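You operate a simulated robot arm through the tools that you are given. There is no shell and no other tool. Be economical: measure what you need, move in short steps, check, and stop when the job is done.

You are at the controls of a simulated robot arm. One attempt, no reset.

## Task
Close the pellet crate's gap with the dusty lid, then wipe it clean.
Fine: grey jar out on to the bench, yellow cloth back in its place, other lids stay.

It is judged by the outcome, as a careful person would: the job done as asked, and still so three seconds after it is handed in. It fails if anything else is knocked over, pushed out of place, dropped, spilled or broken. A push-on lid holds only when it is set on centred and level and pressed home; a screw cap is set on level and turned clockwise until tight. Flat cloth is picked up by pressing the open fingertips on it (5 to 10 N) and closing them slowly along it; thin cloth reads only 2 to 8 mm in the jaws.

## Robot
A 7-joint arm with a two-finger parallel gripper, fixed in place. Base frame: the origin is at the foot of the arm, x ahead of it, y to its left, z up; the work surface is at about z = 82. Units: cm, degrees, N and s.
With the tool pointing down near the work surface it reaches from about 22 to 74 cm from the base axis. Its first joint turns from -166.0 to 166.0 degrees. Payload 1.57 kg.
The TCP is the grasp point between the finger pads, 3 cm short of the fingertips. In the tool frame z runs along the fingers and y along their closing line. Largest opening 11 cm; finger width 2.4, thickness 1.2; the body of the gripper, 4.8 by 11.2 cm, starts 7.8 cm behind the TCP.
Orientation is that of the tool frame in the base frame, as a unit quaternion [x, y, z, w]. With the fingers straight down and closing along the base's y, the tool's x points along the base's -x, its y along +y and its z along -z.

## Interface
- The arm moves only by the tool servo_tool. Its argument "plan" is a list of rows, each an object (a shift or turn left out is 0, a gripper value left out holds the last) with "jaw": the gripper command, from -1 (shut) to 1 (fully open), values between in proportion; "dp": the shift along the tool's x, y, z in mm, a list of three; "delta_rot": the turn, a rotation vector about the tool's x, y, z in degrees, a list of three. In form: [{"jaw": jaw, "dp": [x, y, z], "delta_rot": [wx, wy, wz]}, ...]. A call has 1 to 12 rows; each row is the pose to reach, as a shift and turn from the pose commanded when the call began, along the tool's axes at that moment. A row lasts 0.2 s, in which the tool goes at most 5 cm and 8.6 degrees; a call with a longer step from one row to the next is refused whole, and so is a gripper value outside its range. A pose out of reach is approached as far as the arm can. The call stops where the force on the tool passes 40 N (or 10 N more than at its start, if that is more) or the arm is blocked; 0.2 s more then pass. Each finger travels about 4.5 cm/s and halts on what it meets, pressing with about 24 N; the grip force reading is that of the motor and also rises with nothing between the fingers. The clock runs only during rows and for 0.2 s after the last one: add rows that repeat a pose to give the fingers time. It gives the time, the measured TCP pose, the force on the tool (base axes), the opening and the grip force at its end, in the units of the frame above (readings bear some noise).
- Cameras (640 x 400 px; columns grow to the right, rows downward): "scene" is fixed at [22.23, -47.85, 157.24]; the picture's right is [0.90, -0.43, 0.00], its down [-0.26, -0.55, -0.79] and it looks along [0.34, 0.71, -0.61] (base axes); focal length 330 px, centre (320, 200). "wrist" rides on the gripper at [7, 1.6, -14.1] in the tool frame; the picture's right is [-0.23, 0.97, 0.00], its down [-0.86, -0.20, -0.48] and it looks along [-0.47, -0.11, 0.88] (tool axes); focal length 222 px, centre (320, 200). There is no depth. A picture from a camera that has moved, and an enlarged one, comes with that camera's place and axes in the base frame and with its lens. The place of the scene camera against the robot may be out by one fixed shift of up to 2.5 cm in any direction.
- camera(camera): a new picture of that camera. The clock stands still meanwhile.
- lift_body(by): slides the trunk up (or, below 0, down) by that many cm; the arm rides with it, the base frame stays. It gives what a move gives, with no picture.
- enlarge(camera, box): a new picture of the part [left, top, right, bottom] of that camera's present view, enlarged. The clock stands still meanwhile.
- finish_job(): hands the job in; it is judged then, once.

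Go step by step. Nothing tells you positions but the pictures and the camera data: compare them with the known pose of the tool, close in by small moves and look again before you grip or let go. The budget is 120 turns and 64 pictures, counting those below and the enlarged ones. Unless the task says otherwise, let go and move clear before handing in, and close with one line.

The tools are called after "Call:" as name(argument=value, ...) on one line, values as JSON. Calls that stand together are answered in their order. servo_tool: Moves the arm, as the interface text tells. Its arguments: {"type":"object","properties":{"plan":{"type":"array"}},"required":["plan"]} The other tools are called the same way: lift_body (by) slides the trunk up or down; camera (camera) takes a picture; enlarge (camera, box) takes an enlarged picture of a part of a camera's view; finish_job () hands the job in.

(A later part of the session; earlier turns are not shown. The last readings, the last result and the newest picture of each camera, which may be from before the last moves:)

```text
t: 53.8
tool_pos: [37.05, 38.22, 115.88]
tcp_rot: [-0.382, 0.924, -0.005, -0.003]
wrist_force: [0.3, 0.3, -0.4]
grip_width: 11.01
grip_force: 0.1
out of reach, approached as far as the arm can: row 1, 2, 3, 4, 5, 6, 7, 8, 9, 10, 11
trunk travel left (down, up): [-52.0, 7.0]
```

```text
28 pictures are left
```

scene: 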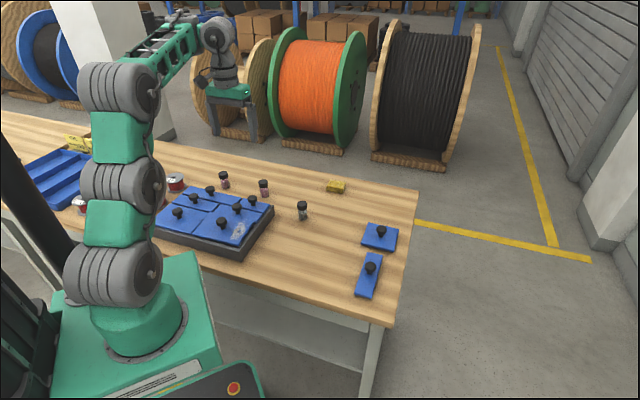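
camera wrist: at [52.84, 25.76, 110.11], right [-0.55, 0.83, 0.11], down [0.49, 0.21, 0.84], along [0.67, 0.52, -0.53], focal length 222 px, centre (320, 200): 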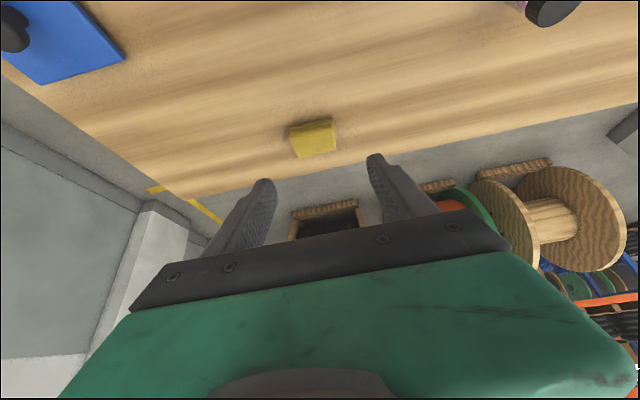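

The elbow is up again. I'll lower the trunk to mid height and extend outward low with the tool straight down first.

Call:
lift_body(by=-17)

Call:
servo_tool(plan=[{"dp": [-25, -30, 5]}, {"dp": [-50, -60, 10]}, {"dp": [-74, -90, 15]}, {"dp": [-98, -119, 20]}, {"dp": [-122, -148, 20]}, {"dp": [-147, -178, 20]}, {"dp": [-147, -178, 20]}])

Call:
camera(camera="scene")

```text
t: 55.7
tool_pos: [37.31, 37.91, 98.91]
tcp_rot: [-0.382, 0.924, -0.004, -0.002]
wrist_force: [-0.4, 0.1, -1.0]
grip_width: 11.0
grip_force: 0.2
trunk travel left (down, up): [-35.0, 24.0]
```

```text
t: 57.3
tool_pos: [58.93, 34.87, 96.36]
tcp_rot: [-0.382, 0.924, -0.004, -0.003]
wrist_force: [0.2, 0.2, 0.0]
grip_width: 11.02
grip_force: 0.1
out of reach, approached as far as the arm can: row 6, 7
trunk travel left (down, up): [-35.0, 24.0]
```

```text
27 pictures are left
```

scene: 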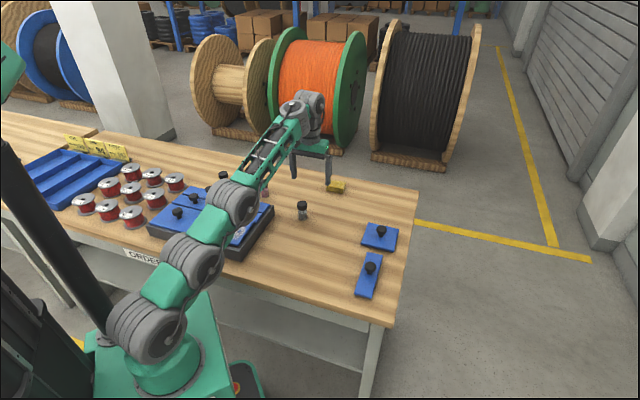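

The arm is nearly straight here because the shoulder is below the wrist. I'll pull in slightly, raise the trunk and lower the tool so they come level with the elbow up.

Call:
servo_tool(plan=[{"dp": [20, 40, 0]}, {"dp": [20, 50, 0]}, {"dp": [20, 50, 0]}])

Call:
lift_body(by=8)

Call:
servo_tool(plan=[{"dp": [0, 0, 30]}, {"dp": [0, 0, 60]}, {"dp": [0, 0, 80]}, {"dp": [0, 0, 80]}])

```text
t: 58.1
tool_pos: [54.03, 37.0, 96.37]
tcp_rot: [-0.382, 0.924, -0.004, -0.003]
wrist_force: [-0.5, 0.0, 0.1]
grip_width: 10.98
grip_force: 0.1
trunk travel left (down, up): [-35.0, 24.0]
```

```text
t: 59.2
tool_pos: [53.91, 37.16, 104.21]
tcp_rot: [-0.383, 0.924, -0.004, -0.003]
wrist_force: [0.6, -0.4, -1.2]
grip_width: 11.01
grip_force: 0.0
trunk travel left (down, up): [-43.0, 16.0]
```

```text
t: 60.2
tool_pos: [53.86, 36.98, 96.34]
tcp_rot: [-0.382, 0.924, -0.004, -0.003]
wrist_force: [0.0, 0.5, 0.4]
grip_width: 11.02
grip_force: 0.0
trunk travel left (down, up): [-43.0, 16.0]
```

Good, reachable. Raising the trunk once more and coming down again.

Call:
lift_body(by=8)

Call:
servo_tool(plan=[{"dp": [0, 0, 30]}, {"dp": [0, 0, 60]}, {"dp": [0, 0, 85]}, {"dp": [0, 0, 85]}])

Call:
camera(camera="scene")

```text
t: 61.4
tool_pos: [53.94, 36.98, 104.4]
tcp_rot: [-0.383, 0.924, -0.004, -0.004]
wrist_force: [-1.3, 0.6, 0.2]
grip_width: 10.99
grip_force: 0.1
trunk travel left (down, up): [-51.0, 8.0]
```

```text
t: 62.4
tool_pos: [53.91, 36.88, 95.79]
tcp_rot: [-0.382, 0.924, -0.003, -0.001]
wrist_force: [0.2, 0.5, -1.0]
grip_width: 11.03
grip_force: 0.1
trunk travel left (down, up): [-51.0, 8.0]
```

```text
26 pictures are left
```

scene: 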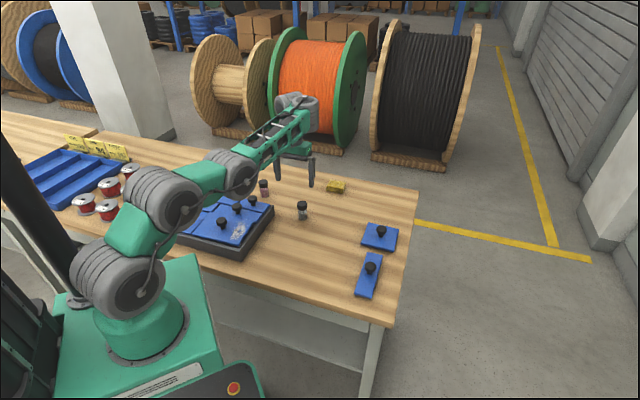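

The elbow is up and the posture is good. Now I'll extend toward the cloth while tilting outward.

Call:
servo_tool(plan=[{"dp": [-17, -16, 0], "delta_rot": [0, -5, 0]}, {"dp": [-34, -32, 5], "delta_rot": [0, -10, 0]}, {"dp": [-51, -48, 10], "delta_rot": [0, -15, 0]}, {"dp": [-68, -64, 15], "delta_rot": [0, -20, 0]}, {"dp": [-86, -80, 20], "delta_rot": [0, -25, 0]}, {"dp": [-103, -95, 25], "delta_rot": [0, -30, 0]}, {"dp": [-103, -95, 25], "delta_rot": [0, -30, 0]}])

Call:
camera(camera="wrist")

```text
t: 64.0
tool_pos: [72.0, 39.29, 95.36]
tcp_rot: [-0.374, 0.897, 0.092, 0.219]
wrist_force: [0.5, 0.1, 0.2]
grip_width: 11.02
grip_force: 0.2
out of reach, approached as far as the arm can: row 2, 4, 5, 6, 7
trunk travel left (down, up): [-51.0, 8.0]
```

```text
25 pictures are left
camera wrist: at [62.0, 31.45, 104.73], right [-0.55, 0.83, 0.1], down [0.52, 0.24, 0.82], along [0.66, 0.5, -0.56], focal length 222 px, centre (320, 200)
```

wrist: 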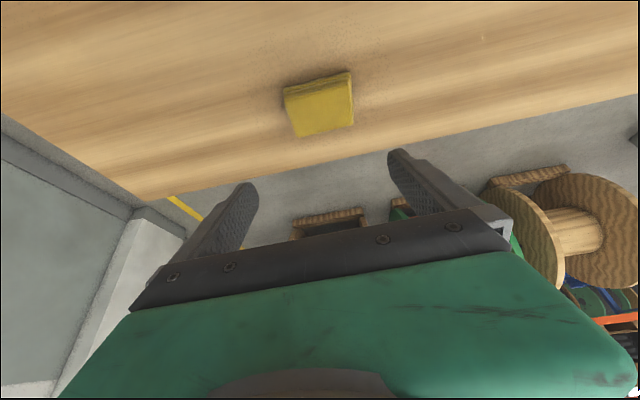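

The arm now reaches the cloth easily. I'll zoom in to refine the cloth's position before descending.

Call:
enlarge(camera="wrist", box=[260, 50, 380, 150])

Call:
enlarge(camera="scene", box=[290, 150, 380, 210])

```text
4.00 times, centred on (320, 100) of wrist
camera zoom: at [62.0, 31.45, 104.73], right [-0.55, 0.83, 0.1], down [0.52, 0.24, 0.82], along [0.66, 0.5, -0.56], focal length 888 px, centre (320, 600)
```

zoom: 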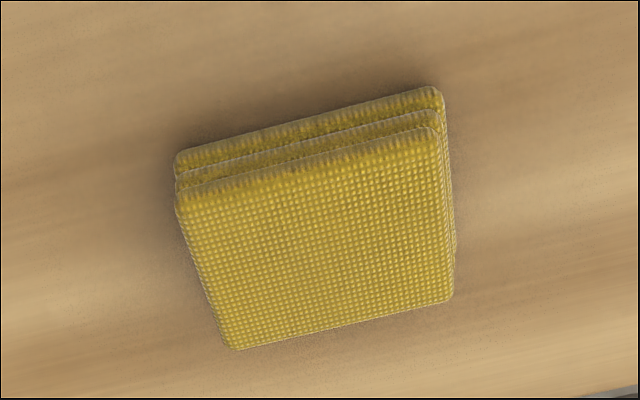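

```text
6.67 times, centred on (335, 180) of scene
camera zoom: at [22.23, -47.85, 157.24], right [0.9, -0.43, 0.0], down [-0.26, -0.55, -0.79], along [0.34, 0.71, -0.61], focal length 2197 px, centre (220, 333)
```

zoom: 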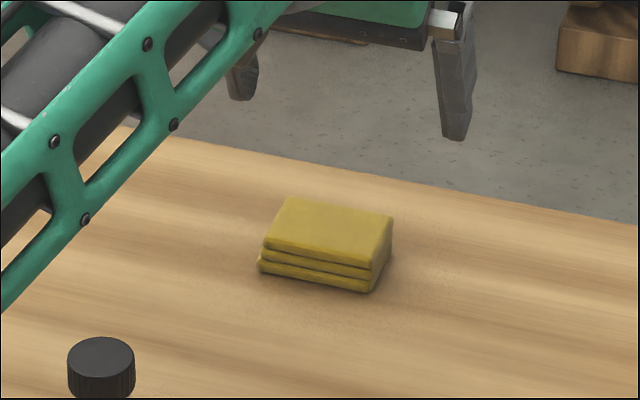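

The folded cloth is about 6.4 × 4.6 × 2.2 cm, centred near (72.6, 41.0) and square to the jaws. Descending over it.

Call:
servo_tool(plan=[{"dp": [10, 4, 22]}, {"dp": [20, 8, 44]}, {"dp": [30, 8, 66]}, {"dp": [30, 8, 66]}])

Call:
camera(camera="wrist")

```text
t: 65.0
tool_pos: [72.98, 40.82, 87.95]
tcp_rot: [-0.372, 0.893, 0.097, 0.235]
wrist_force: [0.9, -0.1, 0.4]
grip_width: 10.99
grip_force: 0.1
out of reach, approached as far as the arm can: row 1, 2, 3, 4
trunk travel left (down, up): [-51.0, 8.0]
```

```text
22 pictures are left
camera wrist: at [62.75, 32.83, 96.95], right [-0.55, 0.83, 0.11], down [0.5, 0.22, 0.84], along [0.67, 0.51, -0.54], focal length 222 px, centre (320, 200)
```

wrist: 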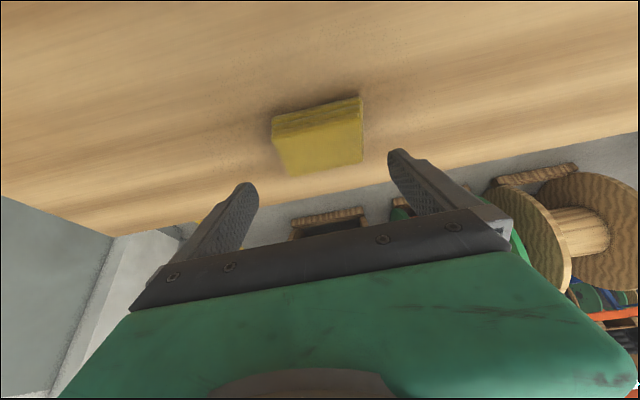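

Slightly too far out. I'll correct inward and go down the remaining 2.3 cm.

Call:
servo_tool(plan=[{"dp": [12, 2, -6]}, {"dp": [15, 3.5, 0]}, {"dp": [19, 3.5, 7]}, {"dp": [23, 3.5, 14]}, {"dp": [23, 3.5, 14]}])

Call:
camera(camera="wrist")

Call:
enlarge(camera="scene", box=[290, 150, 380, 210])

```text
t: 66.2
tool_pos: [73.02, 40.7, 86.03]
tcp_rot: [-0.371, 0.893, 0.094, 0.236]
wrist_force: [-0.6, -0.1, -0.7]
grip_width: 11.0
grip_force: 0.1
out of reach, approached as far as the arm can: row 1, 2, 3, 4, 5
trunk travel left (down, up): [-51.0, 8.0]
```

```text
21 pictures are left
camera wrist: at [62.79, 32.75, 94.93], right [-0.55, 0.83, 0.11], down [0.5, 0.22, 0.84], along [0.67, 0.51, -0.53], focal length 222 px, centre (320, 200)
```

wrist: 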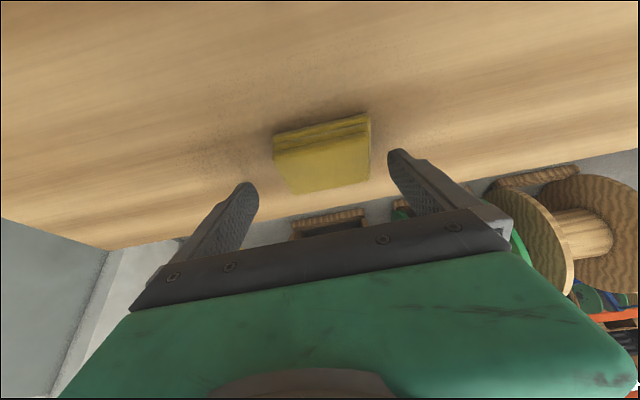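

```text
6.67 times, centred on (335, 180) of scene
camera zoom: at [22.23, -47.85, 157.24], right [0.9, -0.43, 0.0], down [-0.26, -0.55, -0.79], along [0.34, 0.71, -0.61], focal length 2197 px, centre (220, 333)
```

zoom: 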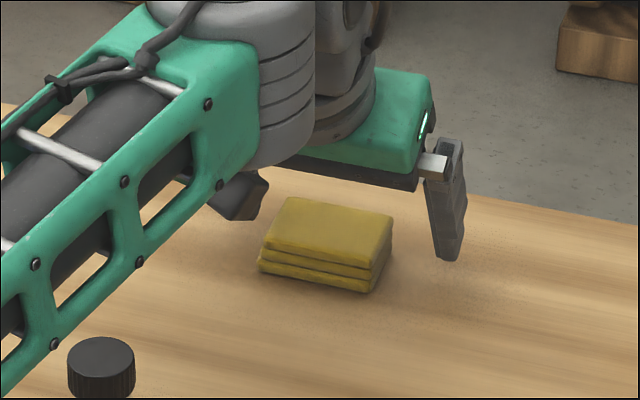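

The tilt seems pinned at a joint limit. I'll ease the tilt by 8° so the tips come back to the cloth's middle.

Call:
servo_tool(plan=[{"dp": [5, 2, -2], "delta_rot": [0, 4, 0]}, {"dp": [9, 5, -3], "delta_rot": [0, 8, 0]}, {"dp": [9, 5, -3], "delta_rot": [0, 8, 0]}])

Call:
camera(camera="wrist")

```text
t: 67.0
tool_pos: [72.08, 40.39, 85.77]
tcp_rot: [-0.376, 0.907, 0.07, 0.174]
wrist_force: [1.5, 0.0, 0.9]
grip_width: 10.97
grip_force: 0.0
trunk travel left (down, up): [-51.0, 8.0]
```

```text
19 pictures are left
camera wrist: at [62.7, 33.41, 96.45], right [-0.54, 0.84, 0.08], down [0.58, 0.3, 0.76], along [0.61, 0.46, -0.65], focal length 222 px, centre (320, 200)
```

wrist: 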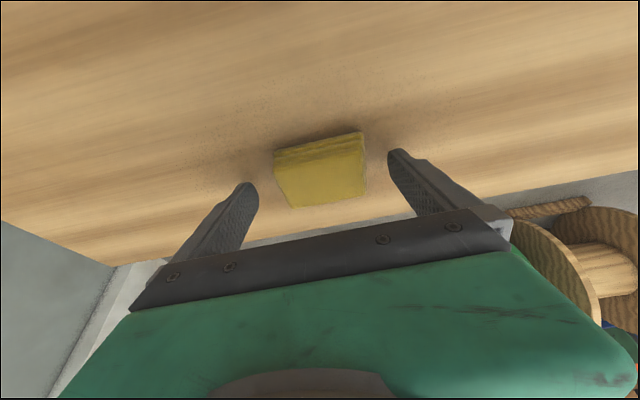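

Now it is exactly on target with the cloth midway between the fingertips. Closing slowly.

Call:
servo_tool(plan=[{"jaw": 0.7}, {"jaw": 0.5}, {"jaw": 0.3}, {"jaw": 0.15}, {"jaw": 0}, {"jaw": -0.2}, {"jaw": -0.4}, {"jaw": -0.6}, {"jaw": -0.6}])

Call:
camera(camera="wrist")

```text
t: 69.0
tool_pos: [72.08, 40.34, 85.81]
tcp_rot: [-0.378, 0.907, 0.07, 0.174]
wrist_force: [0.5, 0.1, -0.1]
grip_width: 6.92
grip_force: 24.1
trunk travel left (down, up): [-51.0, 8.0]
```

```text
18 pictures are left
camera wrist: at [62.71, 33.41, 96.44], right [-0.54, 0.84, 0.08], down [0.58, 0.3, 0.76], along [0.61, 0.46, -0.64], focal length 222 px, centre (320, 200)
```

wrist: 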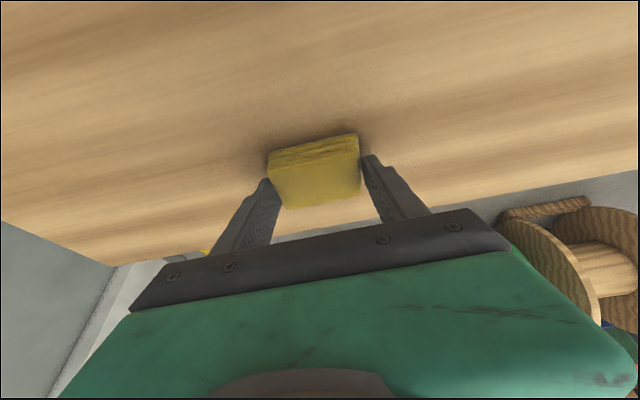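

The cloth is gripped, about 6.9 cm wide. I'll lift straight up first and check that it comes along.

Call:
servo_tool(plan=[{"jaw": -1, "dp": [0, 0, 0]}, {"dp": [-4, 0, -9]}, {"dp": [-11, 0, -28]}, {"dp": [-22, 0, -56]}, {"dp": [-22, 0, -56]}])

Call:
camera(camera="wrist")

```text
t: 70.2
tool_pos: [71.92, 40.33, 91.94]
tcp_rot: [-0.377, 0.907, 0.069, 0.174]
wrist_force: [-0.6, -0.4, -1.0]
grip_width: 6.89
grip_force: 23.7
trunk travel left (down, up): [-51.0, 8.0]
```

```text
17 pictures are left
camera wrist: at [62.54, 33.4, 102.46], right [-0.54, 0.84, 0.08], down [0.57, 0.3, 0.76], along [0.62, 0.46, -0.64], focal length 222 px, centre (320, 200)
```

wrist: 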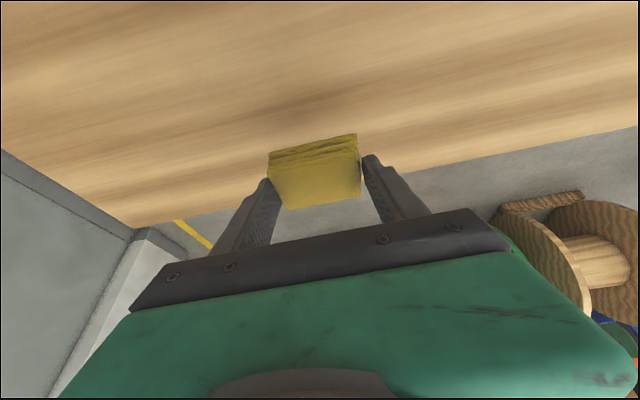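

The cloth is held firmly. Retracting up and inward.

Call:
servo_tool(plan=[{"dp": [18, 22, -26]}, {"dp": [36, 44, -52]}, {"dp": [53, 66, -78]}, {"dp": [71, 88, -104]}, {"dp": [89, 109, -130]}, {"dp": [107, 131, -156]}, {"dp": [124, 153, -182]}, {"dp": [142, 175, -208]}, {"dp": [142, 175, -208]}])

Call:
lift_body(by=-10)

```text
t: 72.2
tool_pos: [54.65, 45.94, 109.09]
tcp_rot: [-0.376, 0.908, 0.068, 0.174]
wrist_force: [-0.2, -1.0, -0.9]
grip_width: 6.89
grip_force: 23.9
out of reach, approached as far as the arm can: row 2, 3, 4, 5, 6, 7, 8, 9
trunk travel left (down, up): [-51.0, 8.0]
```

```text
t: 73.5
tool_pos: [54.79, 45.93, 99.01]
tcp_rot: [-0.377, 0.907, 0.069, 0.174]
wrist_force: [-0.3, -0.1, -0.2]
grip_width: 6.89
grip_force: 23.7
trunk travel left (down, up): [-41.0, 18.0]
```

Continuing: retract and rise, then lower the trunk again.

Call:
servo_tool(plan=[{"dp": [24, 0, -34]}, {"dp": [48, 0, -67]}, {"dp": [72, 0, -101]}, {"dp": [96, 0, -135]}, {"dp": [96, 0, -135]}])

Call:
lift_body(by=-8)

```text
t: 74.7
tool_pos: [49.47, 40.19, 113.4]
tcp_rot: [-0.378, 0.907, 0.069, 0.171]
wrist_force: [0.1, -0.2, -0.8]
grip_width: 6.88
grip_force: 24.0
out of reach, approached as far as the arm can: row 1, 2, 3, 4, 5
trunk travel left (down, up): [-41.0, 18.0]
```

```text
t: 75.9
tool_pos: [49.48, 40.15, 105.45]
tcp_rot: [-0.377, 0.908, 0.068, 0.171]
wrist_force: [0.1, -0.4, -0.8]
grip_width: 6.89
grip_force: 24.0
trunk travel left (down, up): [-33.0, 26.0]
```

Tilting outward this close in is not feasible. I'll rotate the tool by -90° about the vertical, which keeps the cloth level and turns the tilt sideways, and also suits the dust patch better.

Call:
servo_tool(plan=[{"delta_rot": [3, 0, 7.7]}, {"delta_rot": [6, 0, 15.4]}, {"delta_rot": [9, 0, 23.1]}, {"delta_rot": [12, 0, 30.8]}, {"dp": [10, 2, -4], "delta_rot": [15, 0, 38.5]}, {"dp": [23, 3, -9], "delta_rot": [18, 0, 46.2]}, {"dp": [37, 6, -14], "delta_rot": [21, 0, 53.9]}, {"dp": [51, 8, -20], "delta_rot": [24, 0, 61.6]}, {"dp": [65, 10, -25], "delta_rot": [27, 0, 69.3]}, {"dp": [79, 12, -31], "delta_rot": [30, 0, 77]}, {"dp": [92, 14, -36], "delta_rot": [32.6, 0, 83.9]}, {"dp": [92, 14, -36], "delta_rot": [32.6, 0, 83.9]}])

Call:
camera(camera="scene")

```text
t: 78.5
tool_pos: [41.41, 34.16, 105.37]
tcp_rot: [0.376, 0.908, -0.071, 0.172]
wrist_force: [0.1, 0.4, 0.1]
grip_width: 6.88
grip_force: 24.5
trunk travel left (down, up): [-33.0, 26.0]
```

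```text
16 pictures are left
```

scene: 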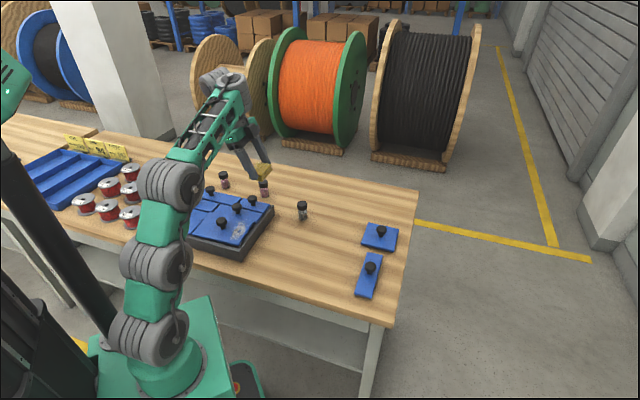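

Rotated and level, with no reach problem. Lowering the trunk and moving above the dust patch.

Call:
lift_body(by=-6)

Call:
servo_tool(plan=[{"dp": [6, -30, -2]}, {"dp": [13, -60, -5]}, {"dp": [19, -90, -7]}, {"dp": [25, -119, -10]}, {"dp": [25, -119, -10]}])

Call:
enlarge(camera="scene", box=[180, 150, 290, 270])

```text
t: 79.5
tool_pos: [41.44, 34.21, 99.38]
tcp_rot: [0.376, 0.908, -0.071, 0.172]
wrist_force: [0.4, 0.4, -0.8]
grip_width: 6.89
grip_force: 24.2
trunk travel left (down, up): [-27.0, 32.0]
```

```text
t: 80.7
tool_pos: [31.12, 27.7, 99.44]
tcp_rot: [0.375, 0.908, -0.07, 0.173]
wrist_force: [-0.2, -0.6, -0.2]
grip_width: 6.9
grip_force: 24.4
trunk travel left (down, up): [-27.0, 32.0]
```

```text
3.33 times, centred on (235, 210) of scene
camera zoom: at [22.23, -47.85, 157.24], right [0.9, -0.43, 0.0], down [-0.26, -0.55, -0.79], along [0.34, 0.71, -0.61], focal length 1099 px, centre (603, 167)
```

zoom: 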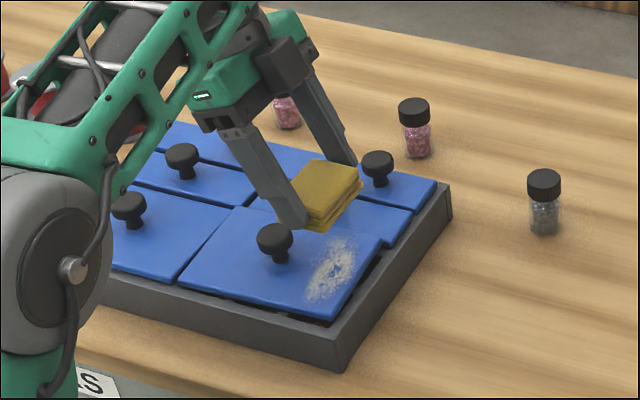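

The dusty lid no longer looks flush, so something may have disturbed it. Looking closely.

Call:
enlarge(camera="scene", box=[190, 200, 280, 265])

Call:
camera(camera="wrist")

```text
6.15 times, centred on (235, 232) of scene
camera zoom: at [22.23, -47.85, 157.24], right [0.9, -0.43, 0.0], down [-0.26, -0.55, -0.79], along [0.34, 0.71, -0.61], focal length 2028 px, centre (843, 0)
```

zoom: 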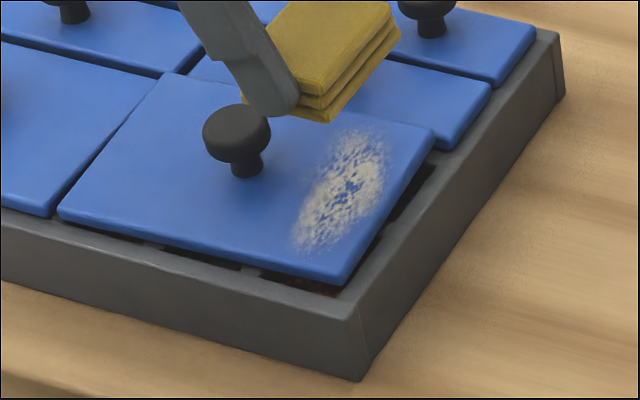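

```text
13 pictures are left
camera wrist: at [24.11, 37.15, 110.05], right [0.84, 0.54, 0.08], down [0.3, -0.58, 0.76], along [0.46, -0.61, -0.65], focal length 222 px, centre (320, 200)
```

wrist: 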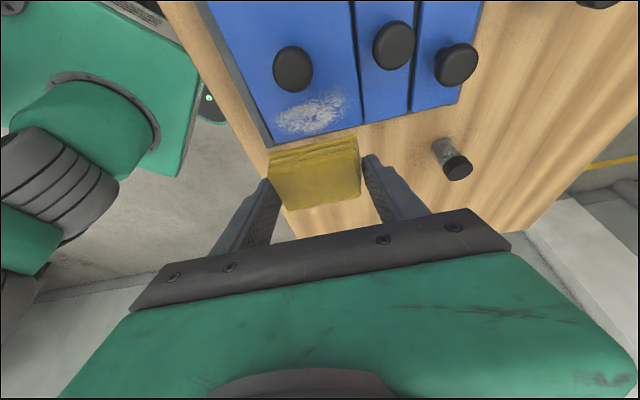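

The lid has been nudged off its seat, about 1 cm away from the bench edge. The low elbow must have brushed it earlier, though the other lids look unmoved. I'll park the cloth on the empty bench, reseat the lid, then come back for the cloth.

Call:
servo_tool(plan=[{"dp": [-37, 6, 14]}, {"dp": [-75, 12, 29]}, {"dp": [-112, 17, 43]}, {"dp": [-149, 23, 58]}, {"dp": [-149, 23, 58]}, {"dp": [-135, 23, 95]}, {"dp": [-120, 23, 133]}, {"dp": [-107, 23, 168]}, {"dp": [-104, 23, 175]}, {"dp": [-104, 23, 175]}])

Call:
servo_tool(plan=[{"dp": [1, 0, 2.5]}, {"dp": [1, 0, 2.5]}])

```text
t: 82.9
tool_pos: [44.42, 18.33, 87.35]
tcp_rot: [0.376, 0.908, -0.071, 0.171]
wrist_force: [0.0, 0.3, -0.3]
grip_width: 6.9
grip_force: 23.8
out of reach, approached as far as the arm can: row 9, 10
trunk travel left (down, up): [-27.0, 32.0]
```

```text
t: 83.5
tool_pos: [44.51, 18.38, 87.37]
tcp_rot: [0.376, 0.908, -0.072, 0.172]
wrist_force: [0.2, 0.5, -0.6]
grip_width: 6.88
grip_force: 23.5
trunk travel left (down, up): [-27.0, 32.0]
```

The arm is at its reach limit just above the bench, so I'll bring the trunk down for the last bit.

Call:
lift_body(by=-1.3)

Call:
lift_body(by=-0.3)

```text
t: 84.1
tool_pos: [44.6, 18.34, 86.14]
tcp_rot: [0.376, 0.908, -0.072, 0.171]
wrist_force: [-0.3, 0.4, -0.3]
grip_width: 6.91
grip_force: 24.1
trunk travel left (down, up): [-25.7, 33.3]
```

```text
t: 84.6
tool_pos: [44.61, 18.35, 85.66]
tcp_rot: [0.376, 0.908, -0.073, 0.171]
wrist_force: [0.6, 0.5, 1.6]
grip_width: 6.9
grip_force: 24.0
trunk travel left (down, up): [-25.4, 33.6]
```

Contact. Releasing the cloth and rising.

Call:
servo_tool(plan=[{"jaw": 0.4}, {"jaw": 0.7}, {"jaw": 1}, {"jaw": 1}, {"jaw": 1}, {"dp": [-18, 0, -46]}, {"dp": [-36, 0, -93]}, {"dp": [-54, 0, -139]}, {"dp": [-54, 0, -139]}])

Call:
camera(camera="wrist")

```text
refused: row 7 steps farther than a row can; nothing moved
```

```text
12 pictures are left
camera wrist: at [37.58, 27.86, 96.43], right [0.84, 0.54, 0.08], down [0.3, -0.58, 0.76], along [0.46, -0.61, -0.65], focal length 222 px, centre (320, 200)
```

wrist: 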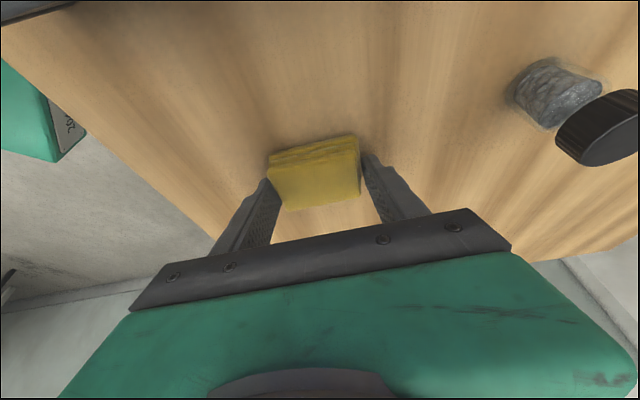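

A step was too long, so I'm redoing it with smaller ones.

Call:
servo_tool(plan=[{"jaw": 0.4}, {"jaw": 0.7}, {"jaw": 1}, {"jaw": 1}, {"jaw": 1}, {"dp": [-16, 0, -42]}, {"dp": [-32, 0, -84]}, {"dp": [-48, 0, -126]}, {"dp": [-54, 0, -139]}, {"dp": [-54, 0, -139]}])

```text
t: 86.8
tool_pos: [44.54, 18.46, 100.67]
tcp_rot: [0.376, 0.908, -0.071, 0.172]
wrist_force: [0.4, -0.4, -0.8]
grip_width: 11.0
grip_force: 0.1
trunk travel left (down, up): [-25.4, 33.6]
```

Now to look at the lid from above with the tool vertical.

Call:
servo_tool(plan=[{"dp": [30, -5, -14], "delta_rot": [0, 3.5, 0]}, {"dp": [60, -9, -27], "delta_rot": [0, 7, 0]}, {"dp": [87, -14, -41], "delta_rot": [0, 10.6, 0]}, {"dp": [115, -19, -54], "delta_rot": [0, 14.1, 0]}, {"dp": [144, -23, -68], "delta_rot": [0, 17.7, 0]}, {"dp": [173, -28, -81], "delta_rot": [0, 21.2, 0]}, {"dp": [173, -28, -81], "delta_rot": [0, 21.2, 0]}])

Call:
enlarge(camera="wrist", box=[180, 40, 440, 220])

```text
t: 88.4
tool_pos: [28.97, 29.98, 101.82]
tcp_rot: [0.382, 0.924, -0.001, 0.001]
wrist_force: [0.6, 0.1, -0.2]
grip_width: 11.01
grip_force: 0.1
trunk travel left (down, up): [-25.4, 33.6]
```

```text
2.22 times, centred on (310, 130) of wrist
camera zoom: at [25.31, 36.16, 116.05], right [0.85, 0.53, 0.0], down [0.46, -0.74, 0.48], along [0.25, -0.41, -0.88], focal length 494 px, centre (342, 356)
```

zoom: 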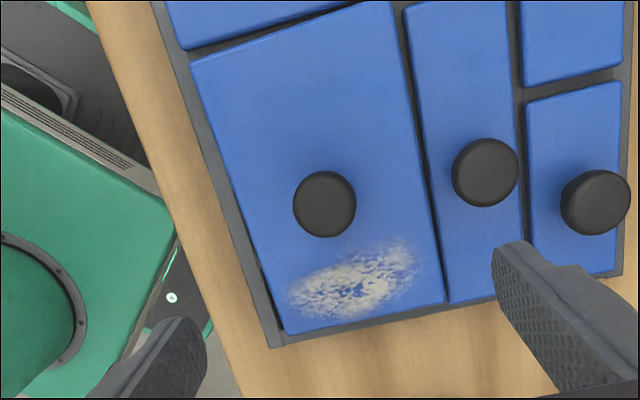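

From above the lid is only about 3–4 mm off centre, turned about 1° and a bit raised. I'll regrip its knob, lift, recentre and press again.

Call:
servo_tool(plan=[{"jaw": 0.4, "dp": [19.5, -4.5, 0]}, {"dp": [19.5, -4.5, 0]}, {"dp": [19.5, -4.5, 45]}, {"dp": [19.5, -4.5, 85]}, {"dp": [19.5, -4.5, 105]}, {"dp": [19.5, -4.5, 105]}])

Call:
servo_tool(plan=[{"jaw": 0}, {"jaw": -0.3}, {"jaw": -0.5}, {"jaw": -1}, {"jaw": -1}, {"jaw": -1}])

Call:
enlarge(camera="scene", box=[190, 200, 280, 265])

```text
t: 89.8
tool_pos: [27.47, 31.03, 91.37]
tcp_rot: [0.384, 0.924, -0.001, 0.001]
wrist_force: [-0.2, 0.3, 0.0]
grip_width: 7.69
grip_force: 0.1
trunk travel left (down, up): [-25.4, 33.6]
```

```text
t: 91.2
tool_pos: [27.32, 30.93, 91.42]
tcp_rot: [0.383, 0.924, -0.001, 0.001]
wrist_force: [-1.2, 0.4, -0.1]
grip_width: 3.06
grip_force: 23.8
trunk travel left (down, up): [-25.4, 33.6]
```

```text
6.15 times, centred on (235, 232) of scene
camera zoom: at [22.23, -47.85, 157.24], right [0.9, -0.43, 0.0], down [-0.26, -0.55, -0.79], along [0.34, 0.71, -0.61], focal length 2028 px, centre (843, 0)
```

zoom: 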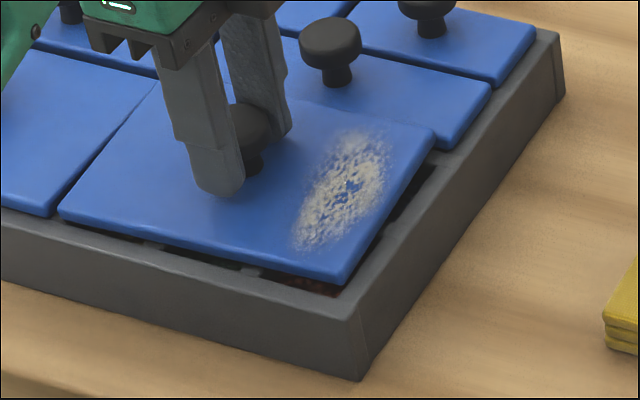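

The knob is held. I'll lift a little, shift about 3 mm, and check how it hangs.

Call:
servo_tool(plan=[{"dp": [0, 0, -10]}, {"dp": [0, 0, -25]}, {"dp": [-2, -2.3, -25], "delta_rot": [0, 0, 0.5]}, {"dp": [-2, -2.3, -25], "delta_rot": [0, 0, 0.5]}])

Call:
enlarge(camera="scene", box=[180, 190, 280, 265])

Call:
enlarge(camera="wrist", box=[120, 0, 440, 220])

```text
t: 92.2
tool_pos: [27.39, 30.71, 93.8]
tcp_rot: [0.387, 0.922, -0.001, 0.001]
wrist_force: [0.1, -1.0, -1.5]
grip_width: 3.07
grip_force: 23.8
trunk travel left (down, up): [-25.4, 33.6]
```

```text
5.33 times, centred on (230, 228) of scene
camera zoom: at [22.23, -47.85, 157.24], right [0.9, -0.43, 0.0], down [-0.26, -0.55, -0.79], along [0.34, 0.71, -0.61], focal length 1758 px, centre (800, 53)
```

zoom: 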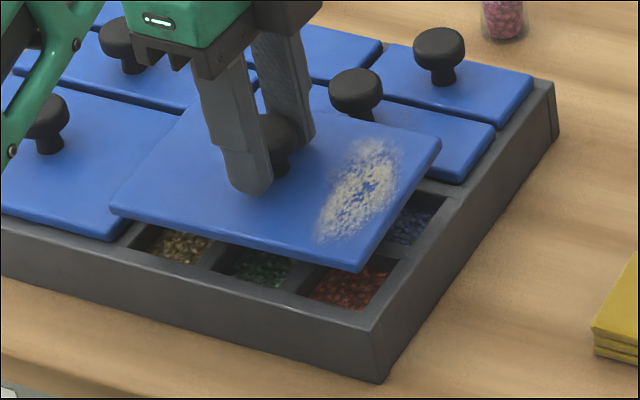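

```text
1.82 times, centred on (280, 110) of wrist
camera zoom: at [23.71, 36.96, 108.02], right [0.85, 0.52, 0.0], down [0.46, -0.75, 0.48], along [0.25, -0.41, -0.88], focal length 404 px, centre (393, 364)
```

zoom: 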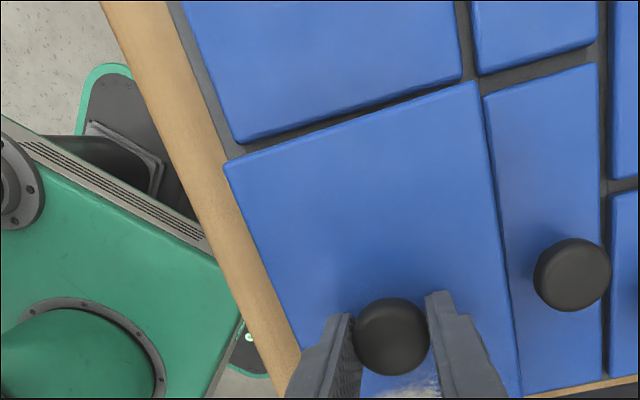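

The lid hangs about 3° low at its inner end. I'll level it with a 3° turn about the jaw axis, trim the position by about 1 mm, and lower to contact.

Call:
servo_tool(plan=[{"dp": [-3, -1, 0], "delta_rot": [0, 3, 0]}, {"dp": [-3, -1, 10], "delta_rot": [0, 3, 0]}, {"dp": [-3, -1, 20], "delta_rot": [0, 3, 0]}, {"dp": [-3, -1, 20], "delta_rot": [0, 3, 0]}])

Call:
enlarge(camera="scene", box=[180, 190, 280, 265])

```text
t: 93.2
tool_pos: [27.64, 30.44, 91.8]
tcp_rot: [0.386, 0.922, 0.009, -0.022]
wrist_force: [1.2, 0.7, -2.2]
grip_width: 3.07
grip_force: 24.0
out of reach, approached as far as the arm can: row 1, 2
trunk travel left (down, up): [-25.4, 33.6]
```

```text
5.33 times, centred on (230, 228) of scene
camera zoom: at [22.23, -47.85, 157.24], right [0.9, -0.43, 0.0], down [-0.26, -0.55, -0.79], along [0.34, 0.71, -0.61], focal length 1758 px, centre (800, 53)
```

zoom: 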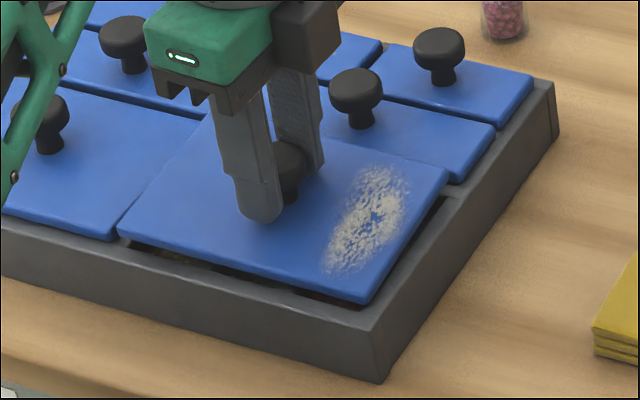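

Nearly level and centred. I'll lower with small steps to contact.

Call:
servo_tool(plan=[{"dp": [0, 0, 3]}, {"dp": [0, 0, 5]}, {"dp": [0, 0, 5]}])

Call:
servo_tool(plan=[{"dp": [0, 0, 3]}, {"dp": [0, 0, 5]}, {"dp": [0, 0, 5]}])

Call:
servo_tool(plan=[{"dp": [0, 0, 3]}, {"dp": [0, 0, 3]}])

```text
t: 94.0
tool_pos: [27.48, 30.43, 91.38]
tcp_rot: [0.387, 0.922, 0.008, -0.023]
wrist_force: [-0.3, 1.3, 4.7]
grip_width: 3.1
grip_force: 24.0
trunk travel left (down, up): [-25.4, 33.6]
```

```text
t: 94.8
tool_pos: [27.4, 30.39, 91.01]
tcp_rot: [0.386, 0.922, 0.01, -0.023]
wrist_force: [0.1, 2.2, 11.1]
grip_width: 3.09
grip_force: 23.4
trunk travel left (down, up): [-25.4, 33.6]
```

```text
t: 95.4
tool_pos: [27.47, 30.49, 90.7]
tcp_rot: [0.386, 0.922, 0.011, -0.022]
wrist_force: [6.6, 7.2, 22.3]
grip_width: 3.11
grip_force: 24.1
trunk travel left (down, up): [-25.4, 33.6]
```

There's some lateral load, so I'll check before pressing more.

Call:
enlarge(camera="scene", box=[180, 190, 280, 265])

```text
5.33 times, centred on (230, 228) of scene
camera zoom: at [22.23, -47.85, 157.24], right [0.9, -0.43, 0.0], down [-0.26, -0.55, -0.79], along [0.34, 0.71, -0.61], focal length 1758 px, centre (800, 53)
```

zoom: 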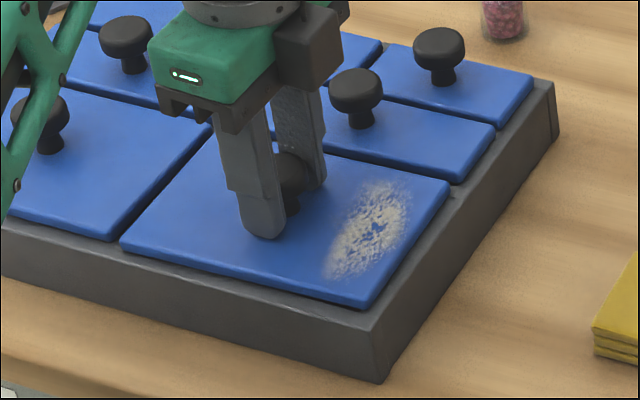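

Now it sits lower and flush with the big lid, more fully seated than before. Pressing firmly home.

Call:
servo_tool(plan=[{"dp": [0, 0, 2]}, {"dp": [0, 0, 4]}, {"dp": [0, 0, 6]}, {"dp": [0, 0, 6]}])

Call:
servo_tool(plan=[{"dp": [0, 0, 2]}, {"dp": [0, 0, 5]}, {"dp": [0, 0, 8]}, {"dp": [0, 0, 8]}])

```text
t: 96.0
tool_pos: [27.43, 30.35, 90.64]
tcp_rot: [0.387, 0.922, 0.013, -0.022]
wrist_force: [0.4, -2.6, 10.0]
grip_width: 3.09
grip_force: 24.1
trunk travel left (down, up): [-25.4, 33.6]
stopped in row 2: the force on the tool passed its limit (the readings are from after the stop); the commanded pose is now the measured one
```

```text
t: 96.6
tool_pos: [27.5, 30.53, 90.7]
tcp_rot: [0.388, 0.921, 0.02, -0.021]
wrist_force: [-1.2, -6.3, 14.0]
grip_width: 3.09
grip_force: 23.9
trunk travel left (down, up): [-25.4, 33.6]
stopped in row 3: the force on the tool passed its limit (the readings are from after the stop); the commanded pose is now the measured one
```

Both presses hit the 40 N limit with no travel. To seat it evenly I'll release, straighten, and press straight down on the knob's top with closed fingers.

Call:
servo_tool(plan=[{"jaw": -0.3}, {"jaw": 0}, {"jaw": 0.3}, {"jaw": 0.3}, {"dp": [0, 0, -40]}, {"dp": [0, 0, -70], "delta_rot": [0, -3, 0]}, {"jaw": -1, "dp": [0, 0, -70], "delta_rot": [0, -3, 0]}, {"dp": [0, 0, -70], "delta_rot": [0, -3, 0]}, {"dp": [0, 0, -70], "delta_rot": [0, -3, 0]}, {"dp": [0, 0, -70], "delta_rot": [0, -3, 0]}])

Call:
enlarge(camera="wrist", box=[120, 0, 440, 220])

```text
t: 98.0
tool_pos: [27.37, 29.86, 91.0]
tcp_rot: [0.386, 0.92, -0.057, -0.014]
wrist_force: [-1.0, 0.7, 17.0]
grip_width: 6.99
grip_force: 0.0
out of reach, approached as far as the arm can: row 6
trunk travel left (down, up): [-25.4, 33.6]
stopped in row 6: the force on the tool passed its limit (the readings are from after the stop); the commanded pose is now the measured one
```

```text
1.82 times, centred on (280, 110) of wrist
camera zoom: at [24.76, 37.34, 104.8], right [0.85, 0.51, -0.11], down [0.49, -0.7, 0.51], along [0.19, -0.49, -0.85], focal length 404 px, centre (393, 364)
```

zoom: 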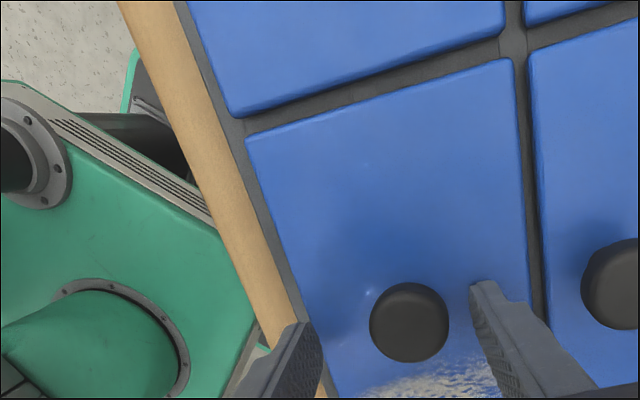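

The arm twisted slightly at its limit. I'll lift the trunk straight up to get clear safely.

Call:
lift_body(by=6)

```text
t: 99.0
tool_pos: [27.56, 29.77, 96.73]
tcp_rot: [0.386, 0.92, -0.061, -0.016]
wrist_force: [-0.6, 0.5, -0.1]
grip_width: 7.14
grip_force: 0.0
trunk travel left (down, up): [-31.4, 27.6]
```

Clear of the lid. I'll straighten the tool, close the fingers, and check the lid.

Call:
servo_tool(plan=[{"dp": [0, 0, -10], "delta_rot": [-3.6, 0.5, -0.2]}, {"dp": [0, 0, -20], "delta_rot": [-7.2, 1, -0.5]}, {"jaw": -1, "dp": [0, 0, -20], "delta_rot": [-7.2, 1, -0.5]}, {"dp": [0, 0, -20], "delta_rot": [-7.2, 1, -0.5]}, {"dp": [0, 0, -20], "delta_rot": [-7.2, 1, -0.5]}, {"dp": [0, 0, -20], "delta_rot": [-7.2, 1, -0.5]}])

Call:
servo_tool(plan=[{"delta_rot": [0, 0, -8]}, {"delta_rot": [0, 0, -16]}, {"delta_rot": [0, 0, -24]}, {"delta_rot": [0, 0, -32]}, {"delta_rot": [0, 0, -40]}, {"delta_rot": [0, 0, -45]}, {"delta_rot": [0, 0, -45]}])

Call:
enlarge(camera="scene", box=[180, 190, 280, 265])

```text
t: 100.4
tool_pos: [27.69, 30.1, 98.73]
tcp_rot: [0.383, 0.924, 0.001, 0.001]
wrist_force: [-0.3, 0.0, 0.3]
grip_width: 0.01
grip_force: 9.1
trunk travel left (down, up): [-31.4, 27.6]
```

```text
t: 102.0
tool_pos: [27.54, 29.99, 98.68]
tcp_rot: [0.0, 1.0, 0.0, 0.0]
wrist_force: [-0.8, -0.7, -0.4]
grip_width: 0.0
grip_force: 21.0
trunk travel left (down, up): [-31.4, 27.6]
```

```text
5.33 times, centred on (230, 228) of scene
camera zoom: at [22.23, -47.85, 157.24], right [0.9, -0.43, 0.0], down [-0.26, -0.55, -0.79], along [0.34, 0.71, -0.61], focal length 1758 px, centre (800, 53)
```

zoom: 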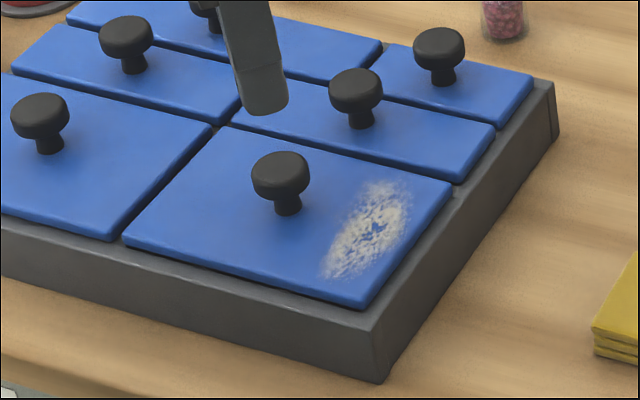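

The lid now sits flush with even gaps. A straight press on the knob's top with closed fingers will make sure it is home.

Call:
servo_tool(plan=[{"dp": [1, 4.5, 0]}, {"dp": [1, 4.5, 30]}, {"dp": [1, 4.5, 48]}, {"dp": [1, 4.5, 54]}, {"dp": [1, 4.5, 60]}, {"dp": [1, 4.5, 65]}, {"dp": [1, 4.5, 70]}, {"dp": [1, 4.5, 75]}, {"dp": [1, 4.5, 80]}, {"dp": [1, 4.5, 85]}, {"dp": [1, 4.5, 90]}])

```text
t: 103.2
tool_pos: [27.43, 30.48, 93.68]
tcp_rot: [0.002, 1.0, 0.007, 0.006]
wrist_force: [-2.0, -4.6, 13.7]
grip_width: 0.0
grip_force: 21.5
trunk travel left (down, up): [-31.4, 27.6]
stopped in row 5: the force on the tool passed its limit (the readings are from after the stop); the commanded pose is now the measured one
```

Pressed past 40 N with no give. One more slow press, then rise.

Call:
servo_tool(plan=[{"dp": [0, 0, 2]}, {"dp": [0, 0, 3]}, {"dp": [0, 0, 4]}, {"dp": [0, 0, 4]}])

Call:
servo_tool(plan=[{"dp": [0, 0, -30]}, {"dp": [0, 0, -60]}, {"dp": [0, 0, -80]}, {"dp": [0, 0, -80]}])

```text
t: 103.9
tool_pos: [27.56, 30.65, 93.84]
tcp_rot: [0.002, 1.0, 0.011, 0.008]
wrist_force: [-5.6, -7.8, 13.9]
grip_width: 0.0
grip_force: 20.8
trunk travel left (down, up): [-31.4, 27.6]
stopped in row 3: the force on the tool passed its limit (the readings are from after the stop); the commanded pose is now the measured one
```

```text
t: 104.9
tool_pos: [27.53, 30.41, 101.43]
tcp_rot: [0.001, 1.0, 0.009, 0.007]
wrist_force: [-0.1, -0.4, 0.6]
grip_width: 0.0
grip_force: 21.0
trunk travel left (down, up): [-31.4, 27.6]
```

The lid is firmly home. Now back to the parked cloth with the same tilted pose as when I set it down.

Call:
servo_tool(plan=[{"jaw": 1, "dp": [-24, -17, 0], "delta_rot": [1.4, -2.8, 6.3]}, {"dp": [-49, -34, 0], "delta_rot": [2.8, -5.7, 12.6]}, {"dp": [-73, -51, 0], "delta_rot": [4.2, -8.5, 18.9]}, {"dp": [-97, -69, 0], "delta_rot": [5.6, -11.3, 25.2]}, {"dp": [-121, -86, 0], "delta_rot": [7, -14.2, 31.5]}, {"dp": [-146, -103, 0], "delta_rot": [8.4, -17, 37.8]}, {"dp": [-170, -120, 5], "delta_rot": [9.75, -19.85, 44.1]}, {"dp": [-170, -120, 5], "delta_rot": [9.75, -19.85, 44.1]}])

Call:
lift_body(by=-6)

```text
t: 106.7
tool_pos: [44.44, 18.29, 100.03]
tcp_rot: [0.377, 0.907, -0.072, 0.171]
wrist_force: [1.0, 0.5, -0.5]
grip_width: 11.0
grip_force: 0.0
out of reach, approached as far as the arm can: row 1, 3, 4, 5, 6, 7, 8
trunk travel left (down, up): [-31.4, 27.6]
```

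```text
t: 107.7
tool_pos: [44.31, 18.29, 93.96]
tcp_rot: [0.376, 0.908, -0.072, 0.171]
wrist_force: [-0.3, -0.1, 0.0]
grip_width: 10.96
grip_force: 0.0
trunk travel left (down, up): [-25.4, 33.6]
```

Descending around the cloth at the recorded pose, then gripping.

Call:
servo_tool(plan=[{"dp": [10, 2, 28]}, {"dp": [20, 2, 56]}, {"dp": [28.6, 2, 77.5]}, {"dp": [28.6, 2, 77.5]}])

Call:
servo_tool(plan=[{"jaw": 0.7}, {"jaw": 0.5}, {"jaw": 0.3}, {"jaw": 0.1}, {"jaw": -0.2}, {"jaw": -0.6}, {"jaw": -1}, {"jaw": -1}])

```text
t: 108.7
tool_pos: [44.57, 18.28, 85.65]
tcp_rot: [0.376, 0.908, -0.071, 0.172]
wrist_force: [0.2, 0.3, -0.2]
grip_width: 11.0
grip_force: 0.1
trunk travel left (down, up): [-25.4, 33.6]
```

```text
t: 110.5
tool_pos: [44.55, 18.24, 85.76]
tcp_rot: [0.376, 0.908, -0.072, 0.172]
wrist_force: [-0.2, -0.3, 0.5]
grip_width: 6.9
grip_force: 24.0
trunk travel left (down, up): [-25.4, 33.6]
```

Gripped again. Lifting and moving over the dust.

Call:
servo_tool(plan=[{"dp": [-14, 0, -37]}, {"dp": [-29, 0, -75]}, {"dp": [-43, 0, -112]}, {"dp": [-6, -8, -126]}, {"dp": [31, -16, -141]}, {"dp": [68, -24, -155]}, {"dp": [106, -32, -170]}, {"dp": [106, -32, -170]}])

```text
t: 112.3
tool_pos: [33.16, 24.84, 91.33]
tcp_rot: [0.377, 0.908, -0.07, 0.171]
wrist_force: [-0.5, 3.1, 21.7]
grip_width: 6.91
grip_force: 23.5
out of reach, approached as far as the arm can: row 3, 4, 5, 6, 7, 8
trunk travel left (down, up): [-25.4, 33.6]
```

The arm drifted down at its limit and the cloth is pressing on the crate edge. Lifting the trunk to clear, then checking.

Call:
lift_body(by=7)

Call:
enlarge(camera="scene", box=[180, 160, 300, 265])

```text
t: 113.4
tool_pos: [33.39, 24.63, 98.01]
tcp_rot: [0.376, 0.908, -0.072, 0.171]
wrist_force: [-0.3, -0.6, -0.2]
grip_width: 6.89
grip_force: 23.5
trunk travel left (down, up): [-32.4, 26.6]
```

```text
3.81 times, centred on (240, 212) of scene
camera zoom: at [22.23, -47.85, 157.24], right [0.9, -0.43, 0.0], down [-0.26, -0.55, -0.79], along [0.34, 0.71, -0.61], focal length 1256 px, centre (625, 152)
```

zoom: 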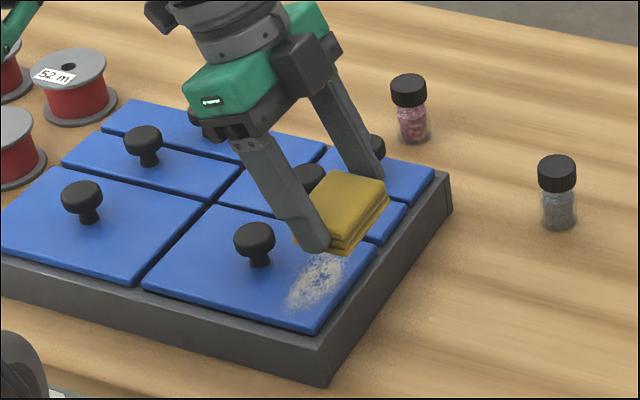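

The lid is still seated. Moving the cloth directly above the dust, then lowering gently.

Call:
servo_tool(plan=[{"dp": [17, 1, -6]}, {"dp": [33, 1, -13]}, {"dp": [33, 1, -13]}, {"dp": [44, 1, 15]}, {"dp": [51, 1, 34]}, {"dp": [51, 1, 34]}])

```text
t: 114.8
tool_pos: [30.94, 27.22, 92.99]
tcp_rot: [0.376, 0.908, -0.071, 0.171]
wrist_force: [0.5, -0.1, 0.1]
grip_width: 6.9
grip_force: 23.7
out of reach, approached as far as the arm can: row 1, 2, 3
trunk travel left (down, up): [-32.4, 26.6]
```

Lowering to contact.

Call:
servo_tool(plan=[{"dp": [3.6, 0, 9.3]}, {"dp": [6.2, 0, 15.8]}, {"dp": [6.2, 0, 15.8]}])

Call:
servo_tool(plan=[{"dp": [1.1, 0, 2.8]}, {"dp": [1.1, 0, 2.8]}])

```text
t: 115.6
tool_pos: [30.9, 27.25, 91.18]
tcp_rot: [0.376, 0.908, -0.072, 0.172]
wrist_force: [-0.1, 0.6, 0.1]
grip_width: 6.89
grip_force: 24.0
trunk travel left (down, up): [-32.4, 26.6]
```

```text
t: 116.2
tool_pos: [31.02, 27.25, 91.21]
tcp_rot: [0.378, 0.907, -0.069, 0.171]
wrist_force: [-1.3, -1.3, 20.9]
grip_width: 6.87
grip_force: 24.2
trunk travel left (down, up): [-32.4, 26.6]
```

In contact. I'll ease to about 10 N and wipe back and forth over the dust patch.

Call:
servo_tool(plan=[{"dp": [-0.5, 8, -1.2]}, {"dp": [-0.5, 18, -1.2]}, {"dp": [-0.5, 0, -1.2]}, {"dp": [-0.5, -18, -1.2]}, {"dp": [5.1, -18, -3.4]}, {"dp": [5.1, 0, -3.4]}, {"dp": [5.1, 18, -3.4]}, {"dp": [-6.1, 18, 1]}, {"dp": [-6.1, 0, 1]}, {"dp": [-6.1, -18, 1]}, {"dp": [-0.5, 0, -1.2]}, {"dp": [-0.5, 0, -1.2]}])

```text
t: 118.8
tool_pos: [31.01, 27.31, 91.15]
tcp_rot: [0.375, 0.908, -0.071, 0.171]
wrist_force: [-1.9, -4.2, 12.9]
grip_width: 6.85
grip_force: 24.3
trunk travel left (down, up): [-32.4, 26.6]
```

Good pressure, about 13 N. One more pass with a slightly wider stroke, then lift and look.

Call:
servo_tool(plan=[{"dp": [0, 20, 0]}, {"dp": [0, 0, 0]}, {"dp": [0, -20, 0]}, {"dp": [7, -20, -2.7]}, {"dp": [7, 0, -2.7]}, {"dp": [7, 20, -2.7]}, {"dp": [-8, 20, 3]}, {"dp": [-8, 0, 3]}, {"dp": [-8, -20, 3]}, {"dp": [0, -20, 0]}, {"dp": [0, 0, 0]}, {"dp": [0, 0, 0]}])

Call:
servo_tool(plan=[{"dp": [-7, 0, -19]}, {"dp": [-18, 0, -46]}, {"dp": [-18, 0, -46]}])

Call:
enlarge(camera="scene", box=[180, 180, 290, 270])

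```text
t: 121.4
tool_pos: [30.97, 27.25, 91.21]
tcp_rot: [0.377, 0.908, -0.071, 0.171]
wrist_force: [-0.8, -0.2, 2.4]
grip_width: 6.92
grip_force: 23.9
trunk travel left (down, up): [-32.4, 26.6]
```

```text
t: 122.2
tool_pos: [30.95, 27.25, 96.11]
tcp_rot: [0.376, 0.908, -0.072, 0.171]
wrist_force: [0.4, -0.4, -0.7]
grip_width: 6.9
grip_force: 24.3
trunk travel left (down, up): [-32.4, 26.6]
```

```text
4.44 times, centred on (235, 225) of scene
camera zoom: at [22.23, -47.85, 157.24], right [0.9, -0.43, 0.0], down [-0.26, -0.55, -0.79], along [0.34, 0.71, -0.61], focal length 1465 px, centre (698, 89)
```

zoom: 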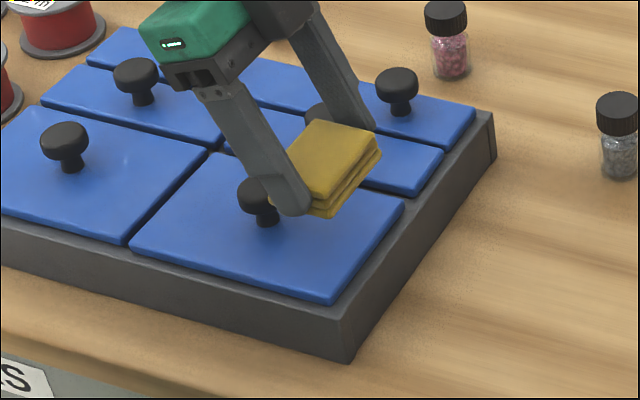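

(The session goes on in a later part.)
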